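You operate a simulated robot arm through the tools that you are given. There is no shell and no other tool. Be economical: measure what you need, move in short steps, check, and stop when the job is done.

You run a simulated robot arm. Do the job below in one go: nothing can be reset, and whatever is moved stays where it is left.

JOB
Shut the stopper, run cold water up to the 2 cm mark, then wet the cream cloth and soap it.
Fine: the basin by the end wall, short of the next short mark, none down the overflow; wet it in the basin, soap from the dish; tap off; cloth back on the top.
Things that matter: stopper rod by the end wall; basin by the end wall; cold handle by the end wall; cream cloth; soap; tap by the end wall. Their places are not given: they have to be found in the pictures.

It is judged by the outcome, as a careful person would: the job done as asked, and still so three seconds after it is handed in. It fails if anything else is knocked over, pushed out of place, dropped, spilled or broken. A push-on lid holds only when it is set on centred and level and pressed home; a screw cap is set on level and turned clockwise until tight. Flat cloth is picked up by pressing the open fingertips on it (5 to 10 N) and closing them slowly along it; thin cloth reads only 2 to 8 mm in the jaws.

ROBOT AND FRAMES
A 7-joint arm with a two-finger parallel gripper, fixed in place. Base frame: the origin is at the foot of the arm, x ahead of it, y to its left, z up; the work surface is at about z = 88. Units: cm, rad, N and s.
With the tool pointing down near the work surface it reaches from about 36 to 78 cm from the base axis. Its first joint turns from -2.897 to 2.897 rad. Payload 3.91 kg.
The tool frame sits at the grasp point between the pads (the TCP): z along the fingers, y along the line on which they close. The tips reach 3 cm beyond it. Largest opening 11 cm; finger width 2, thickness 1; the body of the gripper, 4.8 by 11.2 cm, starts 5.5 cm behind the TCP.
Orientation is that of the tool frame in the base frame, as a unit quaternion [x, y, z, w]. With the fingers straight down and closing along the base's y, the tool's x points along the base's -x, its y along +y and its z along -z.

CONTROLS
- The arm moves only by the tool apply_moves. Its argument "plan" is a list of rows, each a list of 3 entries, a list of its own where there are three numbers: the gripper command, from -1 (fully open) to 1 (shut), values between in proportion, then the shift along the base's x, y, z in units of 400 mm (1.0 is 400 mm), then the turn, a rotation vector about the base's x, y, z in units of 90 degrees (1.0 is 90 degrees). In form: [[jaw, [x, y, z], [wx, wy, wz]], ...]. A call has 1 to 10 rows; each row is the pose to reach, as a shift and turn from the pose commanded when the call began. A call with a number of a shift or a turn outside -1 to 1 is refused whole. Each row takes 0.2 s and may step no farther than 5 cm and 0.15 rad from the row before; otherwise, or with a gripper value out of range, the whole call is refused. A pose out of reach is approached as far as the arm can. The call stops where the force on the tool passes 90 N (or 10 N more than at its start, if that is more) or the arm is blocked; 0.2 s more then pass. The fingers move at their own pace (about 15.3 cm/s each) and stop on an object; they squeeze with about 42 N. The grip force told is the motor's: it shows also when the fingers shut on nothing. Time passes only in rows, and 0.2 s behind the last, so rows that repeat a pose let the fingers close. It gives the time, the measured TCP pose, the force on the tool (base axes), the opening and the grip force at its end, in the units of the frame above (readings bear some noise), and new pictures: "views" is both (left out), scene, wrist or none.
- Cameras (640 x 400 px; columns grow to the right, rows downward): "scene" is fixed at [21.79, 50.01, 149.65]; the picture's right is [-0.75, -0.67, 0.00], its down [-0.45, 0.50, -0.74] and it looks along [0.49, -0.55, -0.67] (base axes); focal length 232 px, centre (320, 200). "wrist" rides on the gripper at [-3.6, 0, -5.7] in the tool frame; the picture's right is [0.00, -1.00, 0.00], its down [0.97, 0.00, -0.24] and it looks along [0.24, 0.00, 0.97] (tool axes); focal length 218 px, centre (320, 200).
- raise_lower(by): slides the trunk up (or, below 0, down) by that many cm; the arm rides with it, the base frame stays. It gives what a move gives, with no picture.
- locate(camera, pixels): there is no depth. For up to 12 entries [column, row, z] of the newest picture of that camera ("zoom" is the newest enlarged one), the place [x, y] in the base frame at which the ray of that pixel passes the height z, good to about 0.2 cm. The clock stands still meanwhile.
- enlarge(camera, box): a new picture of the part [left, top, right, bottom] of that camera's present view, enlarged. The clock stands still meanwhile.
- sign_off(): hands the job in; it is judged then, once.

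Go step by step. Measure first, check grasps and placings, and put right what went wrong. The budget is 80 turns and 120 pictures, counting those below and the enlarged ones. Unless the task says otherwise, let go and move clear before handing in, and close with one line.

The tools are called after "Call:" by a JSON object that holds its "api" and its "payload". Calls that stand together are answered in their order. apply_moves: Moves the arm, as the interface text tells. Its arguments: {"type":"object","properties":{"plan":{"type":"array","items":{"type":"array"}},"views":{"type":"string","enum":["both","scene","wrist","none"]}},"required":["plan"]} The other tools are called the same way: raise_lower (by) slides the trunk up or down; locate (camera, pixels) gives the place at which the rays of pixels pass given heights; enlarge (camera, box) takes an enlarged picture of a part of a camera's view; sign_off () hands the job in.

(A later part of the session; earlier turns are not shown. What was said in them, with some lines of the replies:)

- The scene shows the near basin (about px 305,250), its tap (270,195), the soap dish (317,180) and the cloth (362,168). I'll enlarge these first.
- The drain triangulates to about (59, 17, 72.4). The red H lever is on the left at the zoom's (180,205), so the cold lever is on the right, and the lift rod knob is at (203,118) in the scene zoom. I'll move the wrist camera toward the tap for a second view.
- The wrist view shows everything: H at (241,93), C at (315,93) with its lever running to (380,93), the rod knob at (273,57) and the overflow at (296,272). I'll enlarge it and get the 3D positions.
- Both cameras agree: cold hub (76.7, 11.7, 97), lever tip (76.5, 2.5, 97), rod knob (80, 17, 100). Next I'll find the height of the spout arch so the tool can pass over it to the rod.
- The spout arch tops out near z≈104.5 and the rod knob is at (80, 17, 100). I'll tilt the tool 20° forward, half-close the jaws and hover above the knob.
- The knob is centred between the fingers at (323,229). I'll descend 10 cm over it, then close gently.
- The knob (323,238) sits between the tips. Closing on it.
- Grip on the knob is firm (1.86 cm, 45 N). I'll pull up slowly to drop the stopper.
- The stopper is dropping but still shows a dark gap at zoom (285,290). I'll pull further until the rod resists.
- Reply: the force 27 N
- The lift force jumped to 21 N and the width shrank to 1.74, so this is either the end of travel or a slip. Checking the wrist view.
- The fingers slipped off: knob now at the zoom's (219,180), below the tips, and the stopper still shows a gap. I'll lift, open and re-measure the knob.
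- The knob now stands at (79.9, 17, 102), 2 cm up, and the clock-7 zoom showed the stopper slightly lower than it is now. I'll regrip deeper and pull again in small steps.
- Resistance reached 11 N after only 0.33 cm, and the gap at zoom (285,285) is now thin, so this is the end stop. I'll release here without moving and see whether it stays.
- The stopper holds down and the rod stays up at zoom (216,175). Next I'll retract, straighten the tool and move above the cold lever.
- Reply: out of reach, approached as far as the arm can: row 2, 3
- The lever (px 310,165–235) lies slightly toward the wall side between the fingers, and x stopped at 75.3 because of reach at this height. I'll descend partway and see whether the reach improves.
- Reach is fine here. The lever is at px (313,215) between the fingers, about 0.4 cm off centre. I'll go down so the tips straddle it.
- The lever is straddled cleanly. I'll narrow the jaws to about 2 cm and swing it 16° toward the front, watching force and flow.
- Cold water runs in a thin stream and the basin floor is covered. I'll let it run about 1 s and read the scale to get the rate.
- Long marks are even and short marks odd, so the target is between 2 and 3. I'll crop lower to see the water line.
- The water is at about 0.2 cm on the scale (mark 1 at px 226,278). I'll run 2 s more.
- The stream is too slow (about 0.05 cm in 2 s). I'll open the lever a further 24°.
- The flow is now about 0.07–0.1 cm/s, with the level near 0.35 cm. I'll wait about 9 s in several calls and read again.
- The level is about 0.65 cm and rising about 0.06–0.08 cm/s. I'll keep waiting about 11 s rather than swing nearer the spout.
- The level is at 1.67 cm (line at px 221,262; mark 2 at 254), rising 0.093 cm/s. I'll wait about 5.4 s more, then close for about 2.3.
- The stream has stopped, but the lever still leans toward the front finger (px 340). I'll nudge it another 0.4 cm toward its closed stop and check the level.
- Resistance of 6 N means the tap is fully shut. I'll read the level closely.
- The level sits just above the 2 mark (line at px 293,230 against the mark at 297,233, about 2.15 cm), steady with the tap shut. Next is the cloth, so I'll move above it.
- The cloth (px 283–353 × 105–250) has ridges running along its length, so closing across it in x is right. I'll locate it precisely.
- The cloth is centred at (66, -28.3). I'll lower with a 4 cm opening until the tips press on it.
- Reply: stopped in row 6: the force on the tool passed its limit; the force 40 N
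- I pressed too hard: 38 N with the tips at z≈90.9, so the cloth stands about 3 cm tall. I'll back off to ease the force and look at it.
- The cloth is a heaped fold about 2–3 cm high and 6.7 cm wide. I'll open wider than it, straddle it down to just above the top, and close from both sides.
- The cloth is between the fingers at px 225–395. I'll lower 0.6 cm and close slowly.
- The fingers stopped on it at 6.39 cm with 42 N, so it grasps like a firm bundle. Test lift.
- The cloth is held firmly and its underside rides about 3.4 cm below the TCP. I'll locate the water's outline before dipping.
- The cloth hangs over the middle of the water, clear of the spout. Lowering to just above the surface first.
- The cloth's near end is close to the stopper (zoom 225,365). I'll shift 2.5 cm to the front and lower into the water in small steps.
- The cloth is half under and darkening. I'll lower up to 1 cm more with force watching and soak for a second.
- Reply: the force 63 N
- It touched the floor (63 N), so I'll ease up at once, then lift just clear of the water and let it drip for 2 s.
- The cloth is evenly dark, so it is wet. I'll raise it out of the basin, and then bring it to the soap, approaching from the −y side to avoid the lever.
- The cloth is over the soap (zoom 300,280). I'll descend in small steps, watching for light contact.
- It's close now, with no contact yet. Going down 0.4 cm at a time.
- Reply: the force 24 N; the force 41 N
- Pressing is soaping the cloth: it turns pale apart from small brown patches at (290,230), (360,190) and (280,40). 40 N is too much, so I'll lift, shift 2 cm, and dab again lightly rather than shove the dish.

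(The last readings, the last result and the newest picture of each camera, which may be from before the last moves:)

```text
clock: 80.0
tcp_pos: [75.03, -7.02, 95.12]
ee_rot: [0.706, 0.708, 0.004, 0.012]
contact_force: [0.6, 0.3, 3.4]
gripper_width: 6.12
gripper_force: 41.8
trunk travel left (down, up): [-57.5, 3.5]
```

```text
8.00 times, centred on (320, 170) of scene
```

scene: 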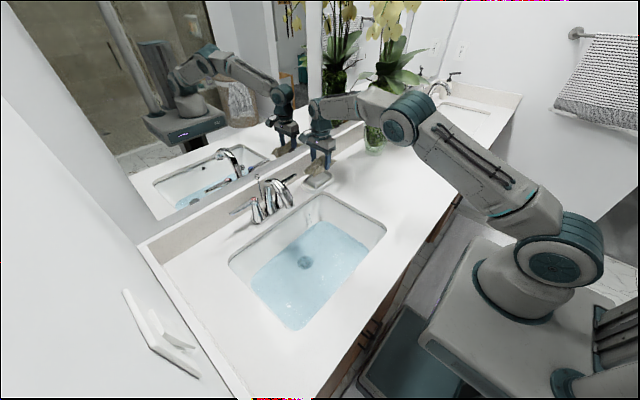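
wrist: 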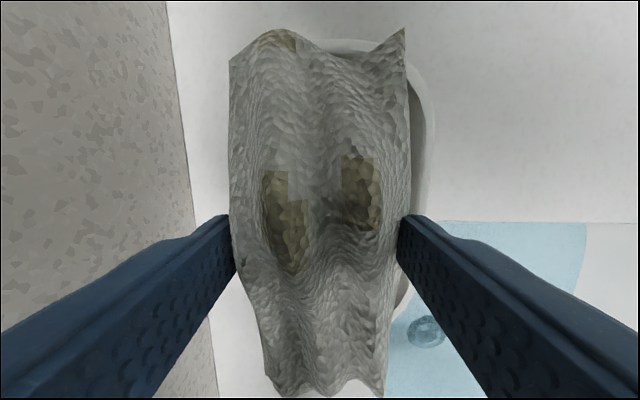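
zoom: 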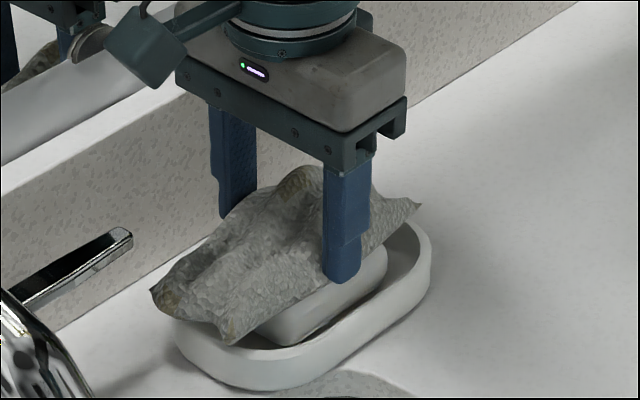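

Light contact (3.4 N) and soap coverage is nearly complete. I'll do a very gentle ±0.5 cm rub, then lift and check that the dish and soap are unmoved.

Call:
{"api": "apply_moves", "payload": {"plan": [[1, [0, -0.0125, 0], [0, 0, 0]], [1, [0, 0, 0], [0, 0, 0]], [1, [0, 0.0125, 0], [0, 0, 0]], [1, [0, 0, 0], [0, 0, 0]], [1, [0, -0.0125, 0], [0, 0, 0]], [1, [0, 0, 0], [0, 0, 0]], [1, [0, 0, 0.05], [0, 0, 0]], [1, [0, -0.05, 0.12], [0, 0, 0]], [1, [-0.05, -0.15, 0.15], [0, 0, 0]], [1, [-0.1, -0.25, 0.15], [0, 0, 0]]]}}

Call:
{"api": "enlarge", "payload": {"camera": "scene", "box": [280, 145, 360, 195]}}

```text
clock: 82.2
tcp_pos: [70.91, -17.05, 101.04]
ee_rot: [0.707, 0.707, 0.003, 0.011]
contact_force: [-0.3, 0.2, 0.0]
gripper_width: 6.11
gripper_force: 42.4
trunk travel left (down, up): [-57.5, 3.5]
```

scene: 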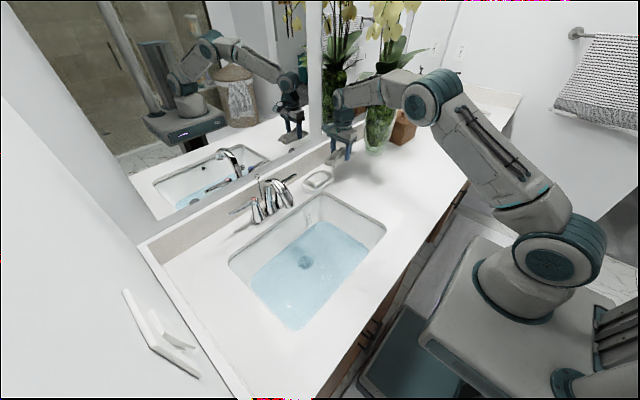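
wrist: 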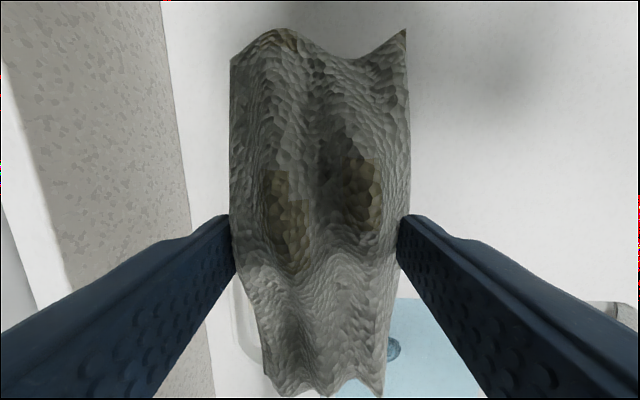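

```text
8.00 times, centred on (320, 170) of scene
```

zoom: 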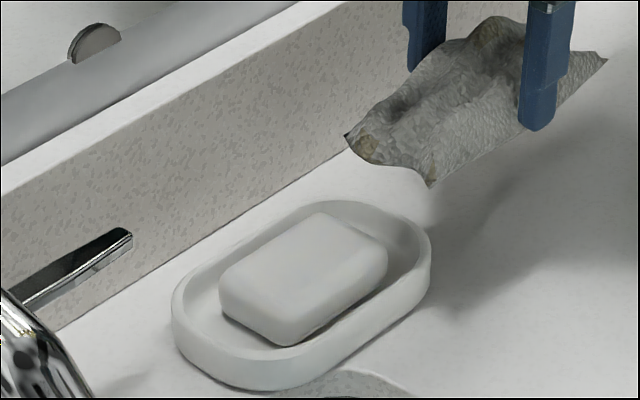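

The dish and soap haven't moved and the cloth is soaped. I'll return it to its old spot at (66, -28.4) and set it down.

Call:
{"api": "apply_moves", "payload": {"plan": [[1, [-0.04, -0.1, 0], [0, 0, 0]], [1, [-0.08, -0.2, 0], [0, 0, 0]], [1, [-0.1225, -0.285, 0], [0, 0, 0]], [1, [-0.1225, -0.285, -0.1], [0, 0, 0]], [1, [-0.1225, -0.285, -0.19], [0, 0, 0]], [1, [-0.1225, -0.285, -0.215], [0, 0, 0]], [1, [-0.1225, -0.285, -0.228], [0, 0, 0]], [1, [-0.1225, -0.285, -0.234], [0, 0, 0]]], "views": "none"}}

Call:
{"api": "enlarge", "payload": {"camera": "scene", "box": [328, 140, 408, 190]}}

```text
clock: 84.0
tcp_pos: [66.01, -28.47, 91.53]
ee_rot: [0.706, 0.708, 0.004, 0.011]
contact_force: [0.0, 0.0, -0.9]
gripper_width: 6.08
gripper_force: 41.7
trunk travel left (down, up): [-57.5, 3.5]
```

```text
8.00 times, centred on (368, 165) of scene
```

zoom: 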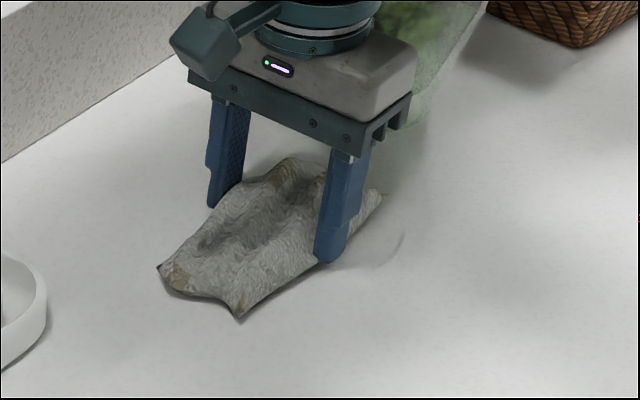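

The cloth is at the surface. I'll lower a last 0.2 cm, open, and rise clear.

Call:
{"api": "apply_moves", "payload": {"plan": [[1, [0, 0, -0.005], [0, 0, 0]], [0, [0, 0, -0.005], [0, 0, 0]], [-0.4, [0, 0, -0.005], [0, 0, 0]], [-0.64, [0, 0, -0.005], [0, 0, 0]], [-0.64, [0, 0, 0.05], [0, 0, 0]], [-0.64, [0, 0, 0.15], [0, 0, 0]], [-0.64, [0, 0, 0.25], [0, 0, 0]], [-0.64, [-0.1, 0, 0.3], [0, 0, 0]], [-0.64, [-0.2, 0, 0.35], [0, 0, 0]], [-0.64, [-0.3, 0, 0.4], [0, 0, 0]]]}}

Call:
{"api": "enlarge", "payload": {"camera": "scene", "box": [328, 140, 408, 190]}}

Call:
{"api": "enlarge", "payload": {"camera": "scene", "box": [302, 222, 318, 232]}}

Call:
{"api": "enlarge", "payload": {"camera": "scene", "box": [230, 160, 342, 230]}}

```text
clock: 86.2
tcp_pos: [54.01, -28.18, 107.49]
ee_rot: [0.706, 0.708, 0.004, 0.011]
contact_force: [0.0, 0.0, -0.5]
gripper_width: 9.03
gripper_force: 0.1
trunk travel left (down, up): [-57.5, 3.5]
```

scene: 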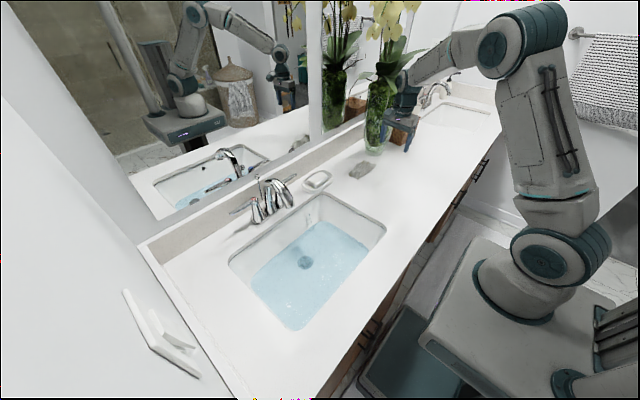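
wrist: 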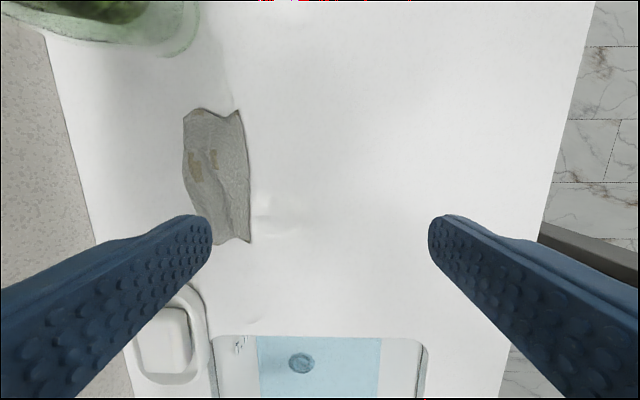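

```text
8.00 times, centred on (368, 165) of scene
```

zoom: 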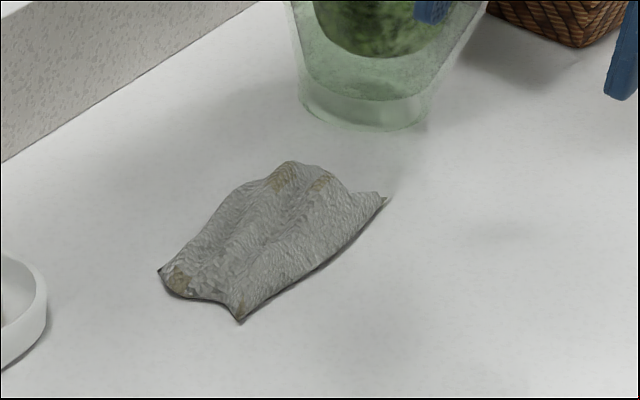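

```text
16.00 times, centred on (310, 227) of scene
```

zoom: 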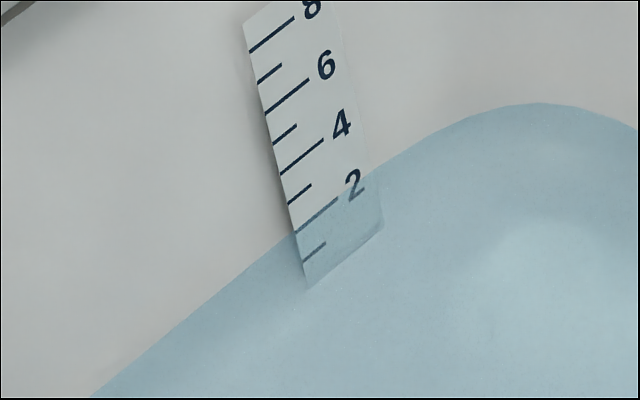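

```text
5.71 times, centred on (286, 195) of scene
```

zoom: 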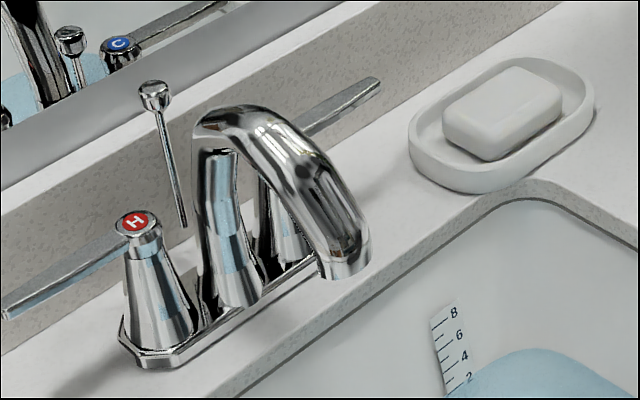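

The cloth, rod, soap and tap all look right, but the waterline (px 294,230 against the mark's 295,234) is only just at the 2 mark. I'll top it up by about 0.3 cm, going back over the cold lever.

Call:
{"api": "apply_moves", "payload": {"plan": [[0.09, [0.04, 0.08, 0.03], [0, 0, 0]], [0.09, [0.09, 0.17, 0.05], [0, 0, 0]], [0.09, [0.15, 0.27, 0.05], [0, 0, 0]], [0.09, [0.21, 0.37, 0.05], [0, 0, 0]], [0.09, [0.28, 0.47, 0.05], [0, 0, 0]], [0.09, [0.35, 0.57, 0.03], [0, 0, 0]], [0.09, [0.42, 0.67, 0.01], [0, 0, 0]], [0.09, [0.49, 0.76, -0.01], [0, 0, 0]], [0.09, [0.56, 0.82, -0.04], [0, 0, 0]], [0.09, [0.567, 0.82, -0.06], [0, 0, 0]]], "views": "wrist"}}

```text
clock: 88.4
tcp_pos: [76.76, 4.36, 105.15]
ee_rot: [0.707, 0.707, 0.003, 0.011]
contact_force: [0.1, 0.7, 0.4]
gripper_width: 4.99
gripper_force: 0.0
trunk travel left (down, up): [-57.5, 3.5]
```

wrist: 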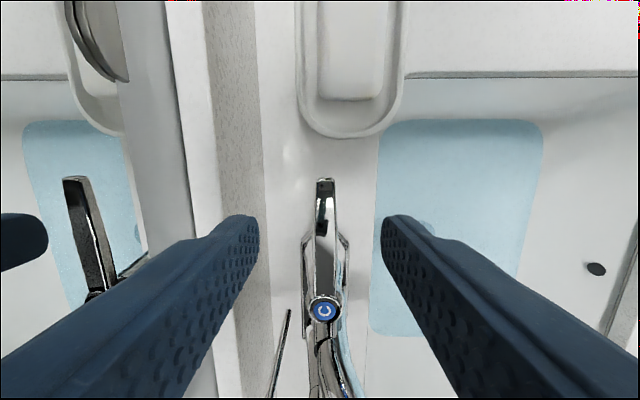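

The lever is centred at px 325. I'll lower to straddle it and open it 40° as before.

Call:
{"api": "apply_moves", "payload": {"plan": [[0.09, [0, 0.008, -0.08], [0, 0, 0]], [0.09, [0, 0.008, -0.17], [0, 0, 0]], [0.09, [0, 0.008, -0.17], [0, 0, 0]], [0.62, [0, 0.008, -0.17], [0, 0, 0]], [0.62, [0, 0.008, -0.17], [0, 0, 0]]], "views": "none"}}

Call:
{"api": "apply_moves", "payload": {"plan": [[0.62, [-0.0122, 0.0004, 0], [0, 0, -0.0444]], [0.62, [-0.0244, 0.0017, 0], [0, 0, -0.0889]], [0.62, [-0.0364, 0.0038, 0], [0, 0, -0.1333]], [0.62, [-0.0482, 0.0068, 0], [0, 0, -0.1778]], [0.62, [-0.0599, 0.0106, 0], [0, 0, -0.2222]], [0.62, [-0.0712, 0.0151, 0], [0, 0, -0.2667]], [0.62, [-0.0822, 0.0205, 0], [0, 0, -0.3111]], [0.62, [-0.0927, 0.0266, 0], [0, 0, -0.3556]], [0.62, [-0.1029, 0.0334, 0], [0, 0, -0.4]], [0.62, [-0.1125, 0.0409, 0], [0, 0, -0.4444]]], "views": "scene"}}

Call:
{"api": "enlarge", "payload": {"camera": "scene", "box": [302, 222, 318, 232]}}

```text
clock: 89.6
tcp_pos: [76.79, 4.66, 98.44]
ee_rot: [0.706, 0.708, 0.004, 0.011]
contact_force: [-0.1, 1.5, 0.3]
gripper_width: 2.14
gripper_force: 0.3
trunk travel left (down, up): [-57.5, 3.5]
```

```text
clock: 91.8
tcp_pos: [72.21, 6.26, 98.35]
ee_rot: [0.906, 0.423, 0.0, 0.012]
contact_force: [-0.3, -0.7, 0.1]
gripper_width: 2.08
gripper_force: 0.1
trunk travel left (down, up): [-57.5, 3.5]
```

scene: 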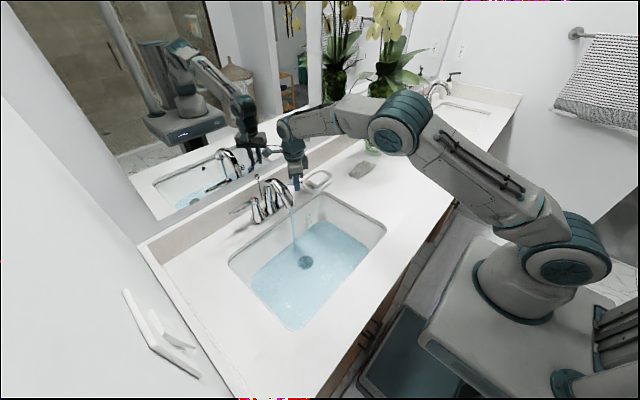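

```text
16.00 times, centred on (310, 227) of scene
```

zoom: 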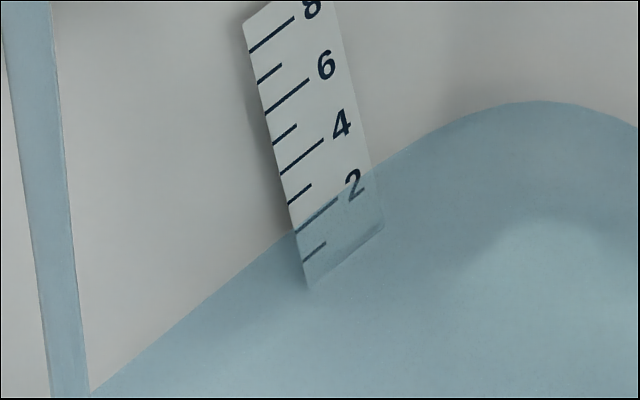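

It's running with the level rising slightly. I'll hold 2.2 s, then close the lever fully with a final nudge to its stop.

Call:
{"api": "apply_moves", "payload": {"plan": [[0.62, [0, 0, 0], [0, 0, 0]], [0.62, [0, 0, 0], [0, 0, 0]], [0.62, [0, 0, 0], [0, 0, 0]], [0.62, [0, 0, 0], [0, 0, 0]], [0.62, [0, 0, 0], [0, 0, 0]], [0.62, [0, 0, 0], [0, 0, 0]], [0.62, [0, 0, 0], [0, 0, 0]], [0.62, [0, 0, 0], [0, 0, 0]], [0.62, [0, 0, 0], [0, 0, 0]], [0.62, [0, 0, 0], [0, 0, 0]]], "views": "none"}}

Call:
{"api": "apply_moves", "payload": {"plan": [[0.62, [0.0098, -0.0075, 0], [0, 0, 0.045]], [0.62, [0.0198, -0.0145, 0], [0, 0, 0.089]], [0.62, [0.0303, -0.0203, 0], [0, 0, 0.134]], [0.62, [0.0413, -0.0258, 0], [0, 0, 0.178]], [0.62, [0.0528, -0.0303, 0], [0, 0, 0.223]], [0.62, [0.0643, -0.0343, 0], [0, 0, 0.267]], [0.62, [0.0764, -0.0372, 0], [0, 0, 0.311]], [0.62, [0.088, -0.0394, 0], [0, 0, 0.356]], [0.62, [0.1, -0.0405, 0], [0, 0, 0.4]], [0.62, [0.1125, -0.0411, 0], [0, 0, 0.445]]], "views": "none"}}

Call:
{"api": "apply_moves", "payload": {"plan": [[0.62, [0.003, 0, 0], [0, 0, 0]], [0.62, [0.006, 0, 0], [0, 0, 0]], [0.62, [0.008, 0, 0], [0, 0, 0]], [0.62, [0.008, 0, 0], [0, 0, 0]]], "views": "wrist"}}

Call:
{"api": "enlarge", "payload": {"camera": "scene", "box": [302, 222, 318, 232]}}

```text
clock: 94.0
tcp_pos: [72.41, 6.36, 98.46]
ee_rot: [0.906, 0.423, 0.0, 0.012]
contact_force: [-0.2, 0.2, 0.0]
gripper_width: 2.11
gripper_force: 0.1
trunk travel left (down, up): [-57.5, 3.5]
```

```text
clock: 96.2
tcp_pos: [76.73, 4.68, 98.48]
ee_rot: [0.705, 0.709, 0.003, 0.01]
contact_force: [0.5, -1.6, 0.1]
gripper_width: 2.09
gripper_force: 0.1
trunk travel left (down, up): [-57.5, 3.5]
```

```text
clock: 97.2
tcp_pos: [76.99, 4.65, 98.4]
ee_rot: [0.706, 0.708, 0.004, 0.011]
contact_force: [-7.1, 0.3, -2.2]
gripper_width: 2.51
gripper_force: 3.7
trunk travel left (down, up): [-57.5, 3.5]
```

wrist: 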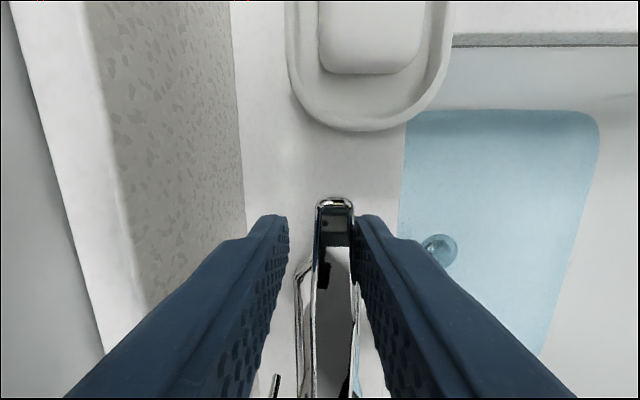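

```text
16.00 times, centred on (310, 227) of scene
```

zoom: 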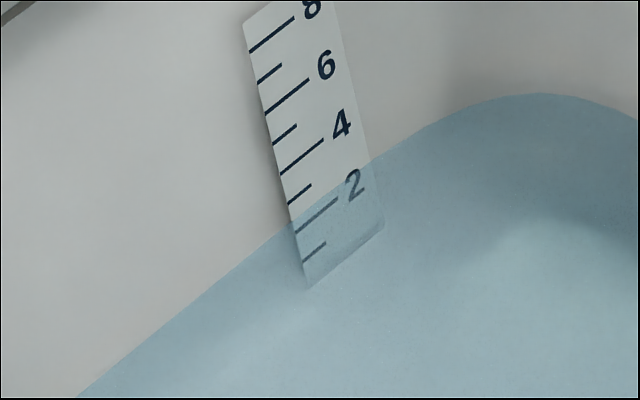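

The waterline (px 291,221) is now clearly above the 2 mark and short of the 3 (287,204), about 2.35 cm, and the tap is at its stop (7 N). I'll release, move clear and do a final check.

Call:
{"api": "apply_moves", "payload": {"plan": [[0.3, [-0.006, 0, 0], [0, 0, 0]], [0.09, [-0.006, 0, 0], [0, 0, 0]], [0.09, [-0.006, 0, 0.1], [0, 0, 0]], [0.09, [-0.006, 0, 0.22], [0, 0, 0]], [0.09, [-0.006, 0, 0.34], [0, 0, 0]], [0.09, [-0.1, -0.05, 0.4], [0, 0, 0]], [0.09, [-0.2, -0.1, 0.42], [0, 0, 0]], [0.09, [-0.3, -0.15, 0.42], [0, 0, 0]], [0.09, [-0.4, -0.2, 0.42], [0, 0, 0]], [0.09, [-0.4, -0.2, 0.42], [0, 0, 0]]]}}

Call:
{"api": "enlarge", "payload": {"camera": "scene", "box": [230, 160, 342, 230]}}

Call:
{"api": "enlarge", "payload": {"camera": "scene", "box": [302, 222, 318, 232]}}

```text
clock: 99.4
tcp_pos: [61.01, -3.43, 115.42]
ee_rot: [0.706, 0.708, 0.004, 0.011]
contact_force: [0.3, 0.1, 0.4]
gripper_width: 5.01
gripper_force: 0.0
trunk travel left (down, up): [-57.5, 3.5]
```

scene: 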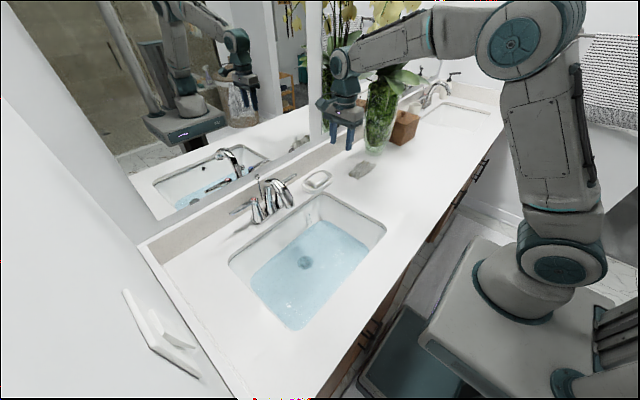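
wrist: 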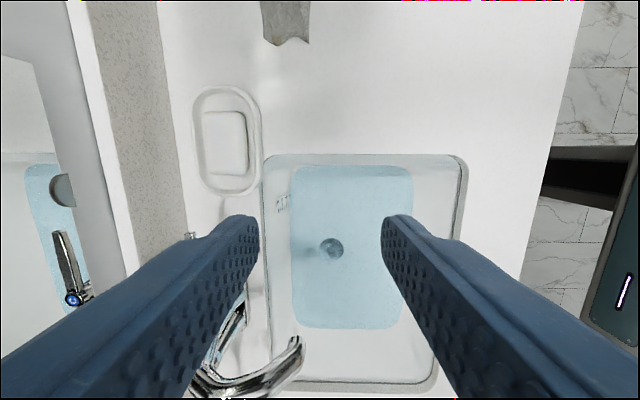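

```text
5.71 times, centred on (286, 195) of scene
```

zoom: 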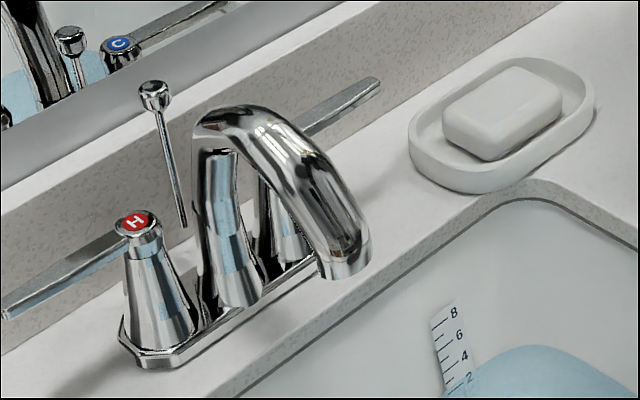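

```text
16.00 times, centred on (310, 227) of scene
```

zoom: 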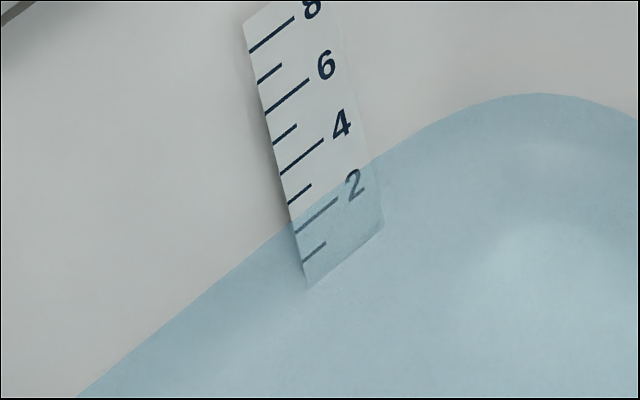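

The level is steady at about 2.35 cm, the tap is off, the stopper rod is up, the soap is in its dish, and the wet, soaped cloth is back on the top with the arm clear. Handing in.

Call:
{"api": "sign_off", "payload": {}}

```text
The job is handed in.
```

The job is done and handed in: the stopper is shut, cold water stands at about 2.35 cm (past the 2 mark, short of the 3), the tap is off, and the wetted, soaped cream cloth is back on the top, with a few small patches left without soap.
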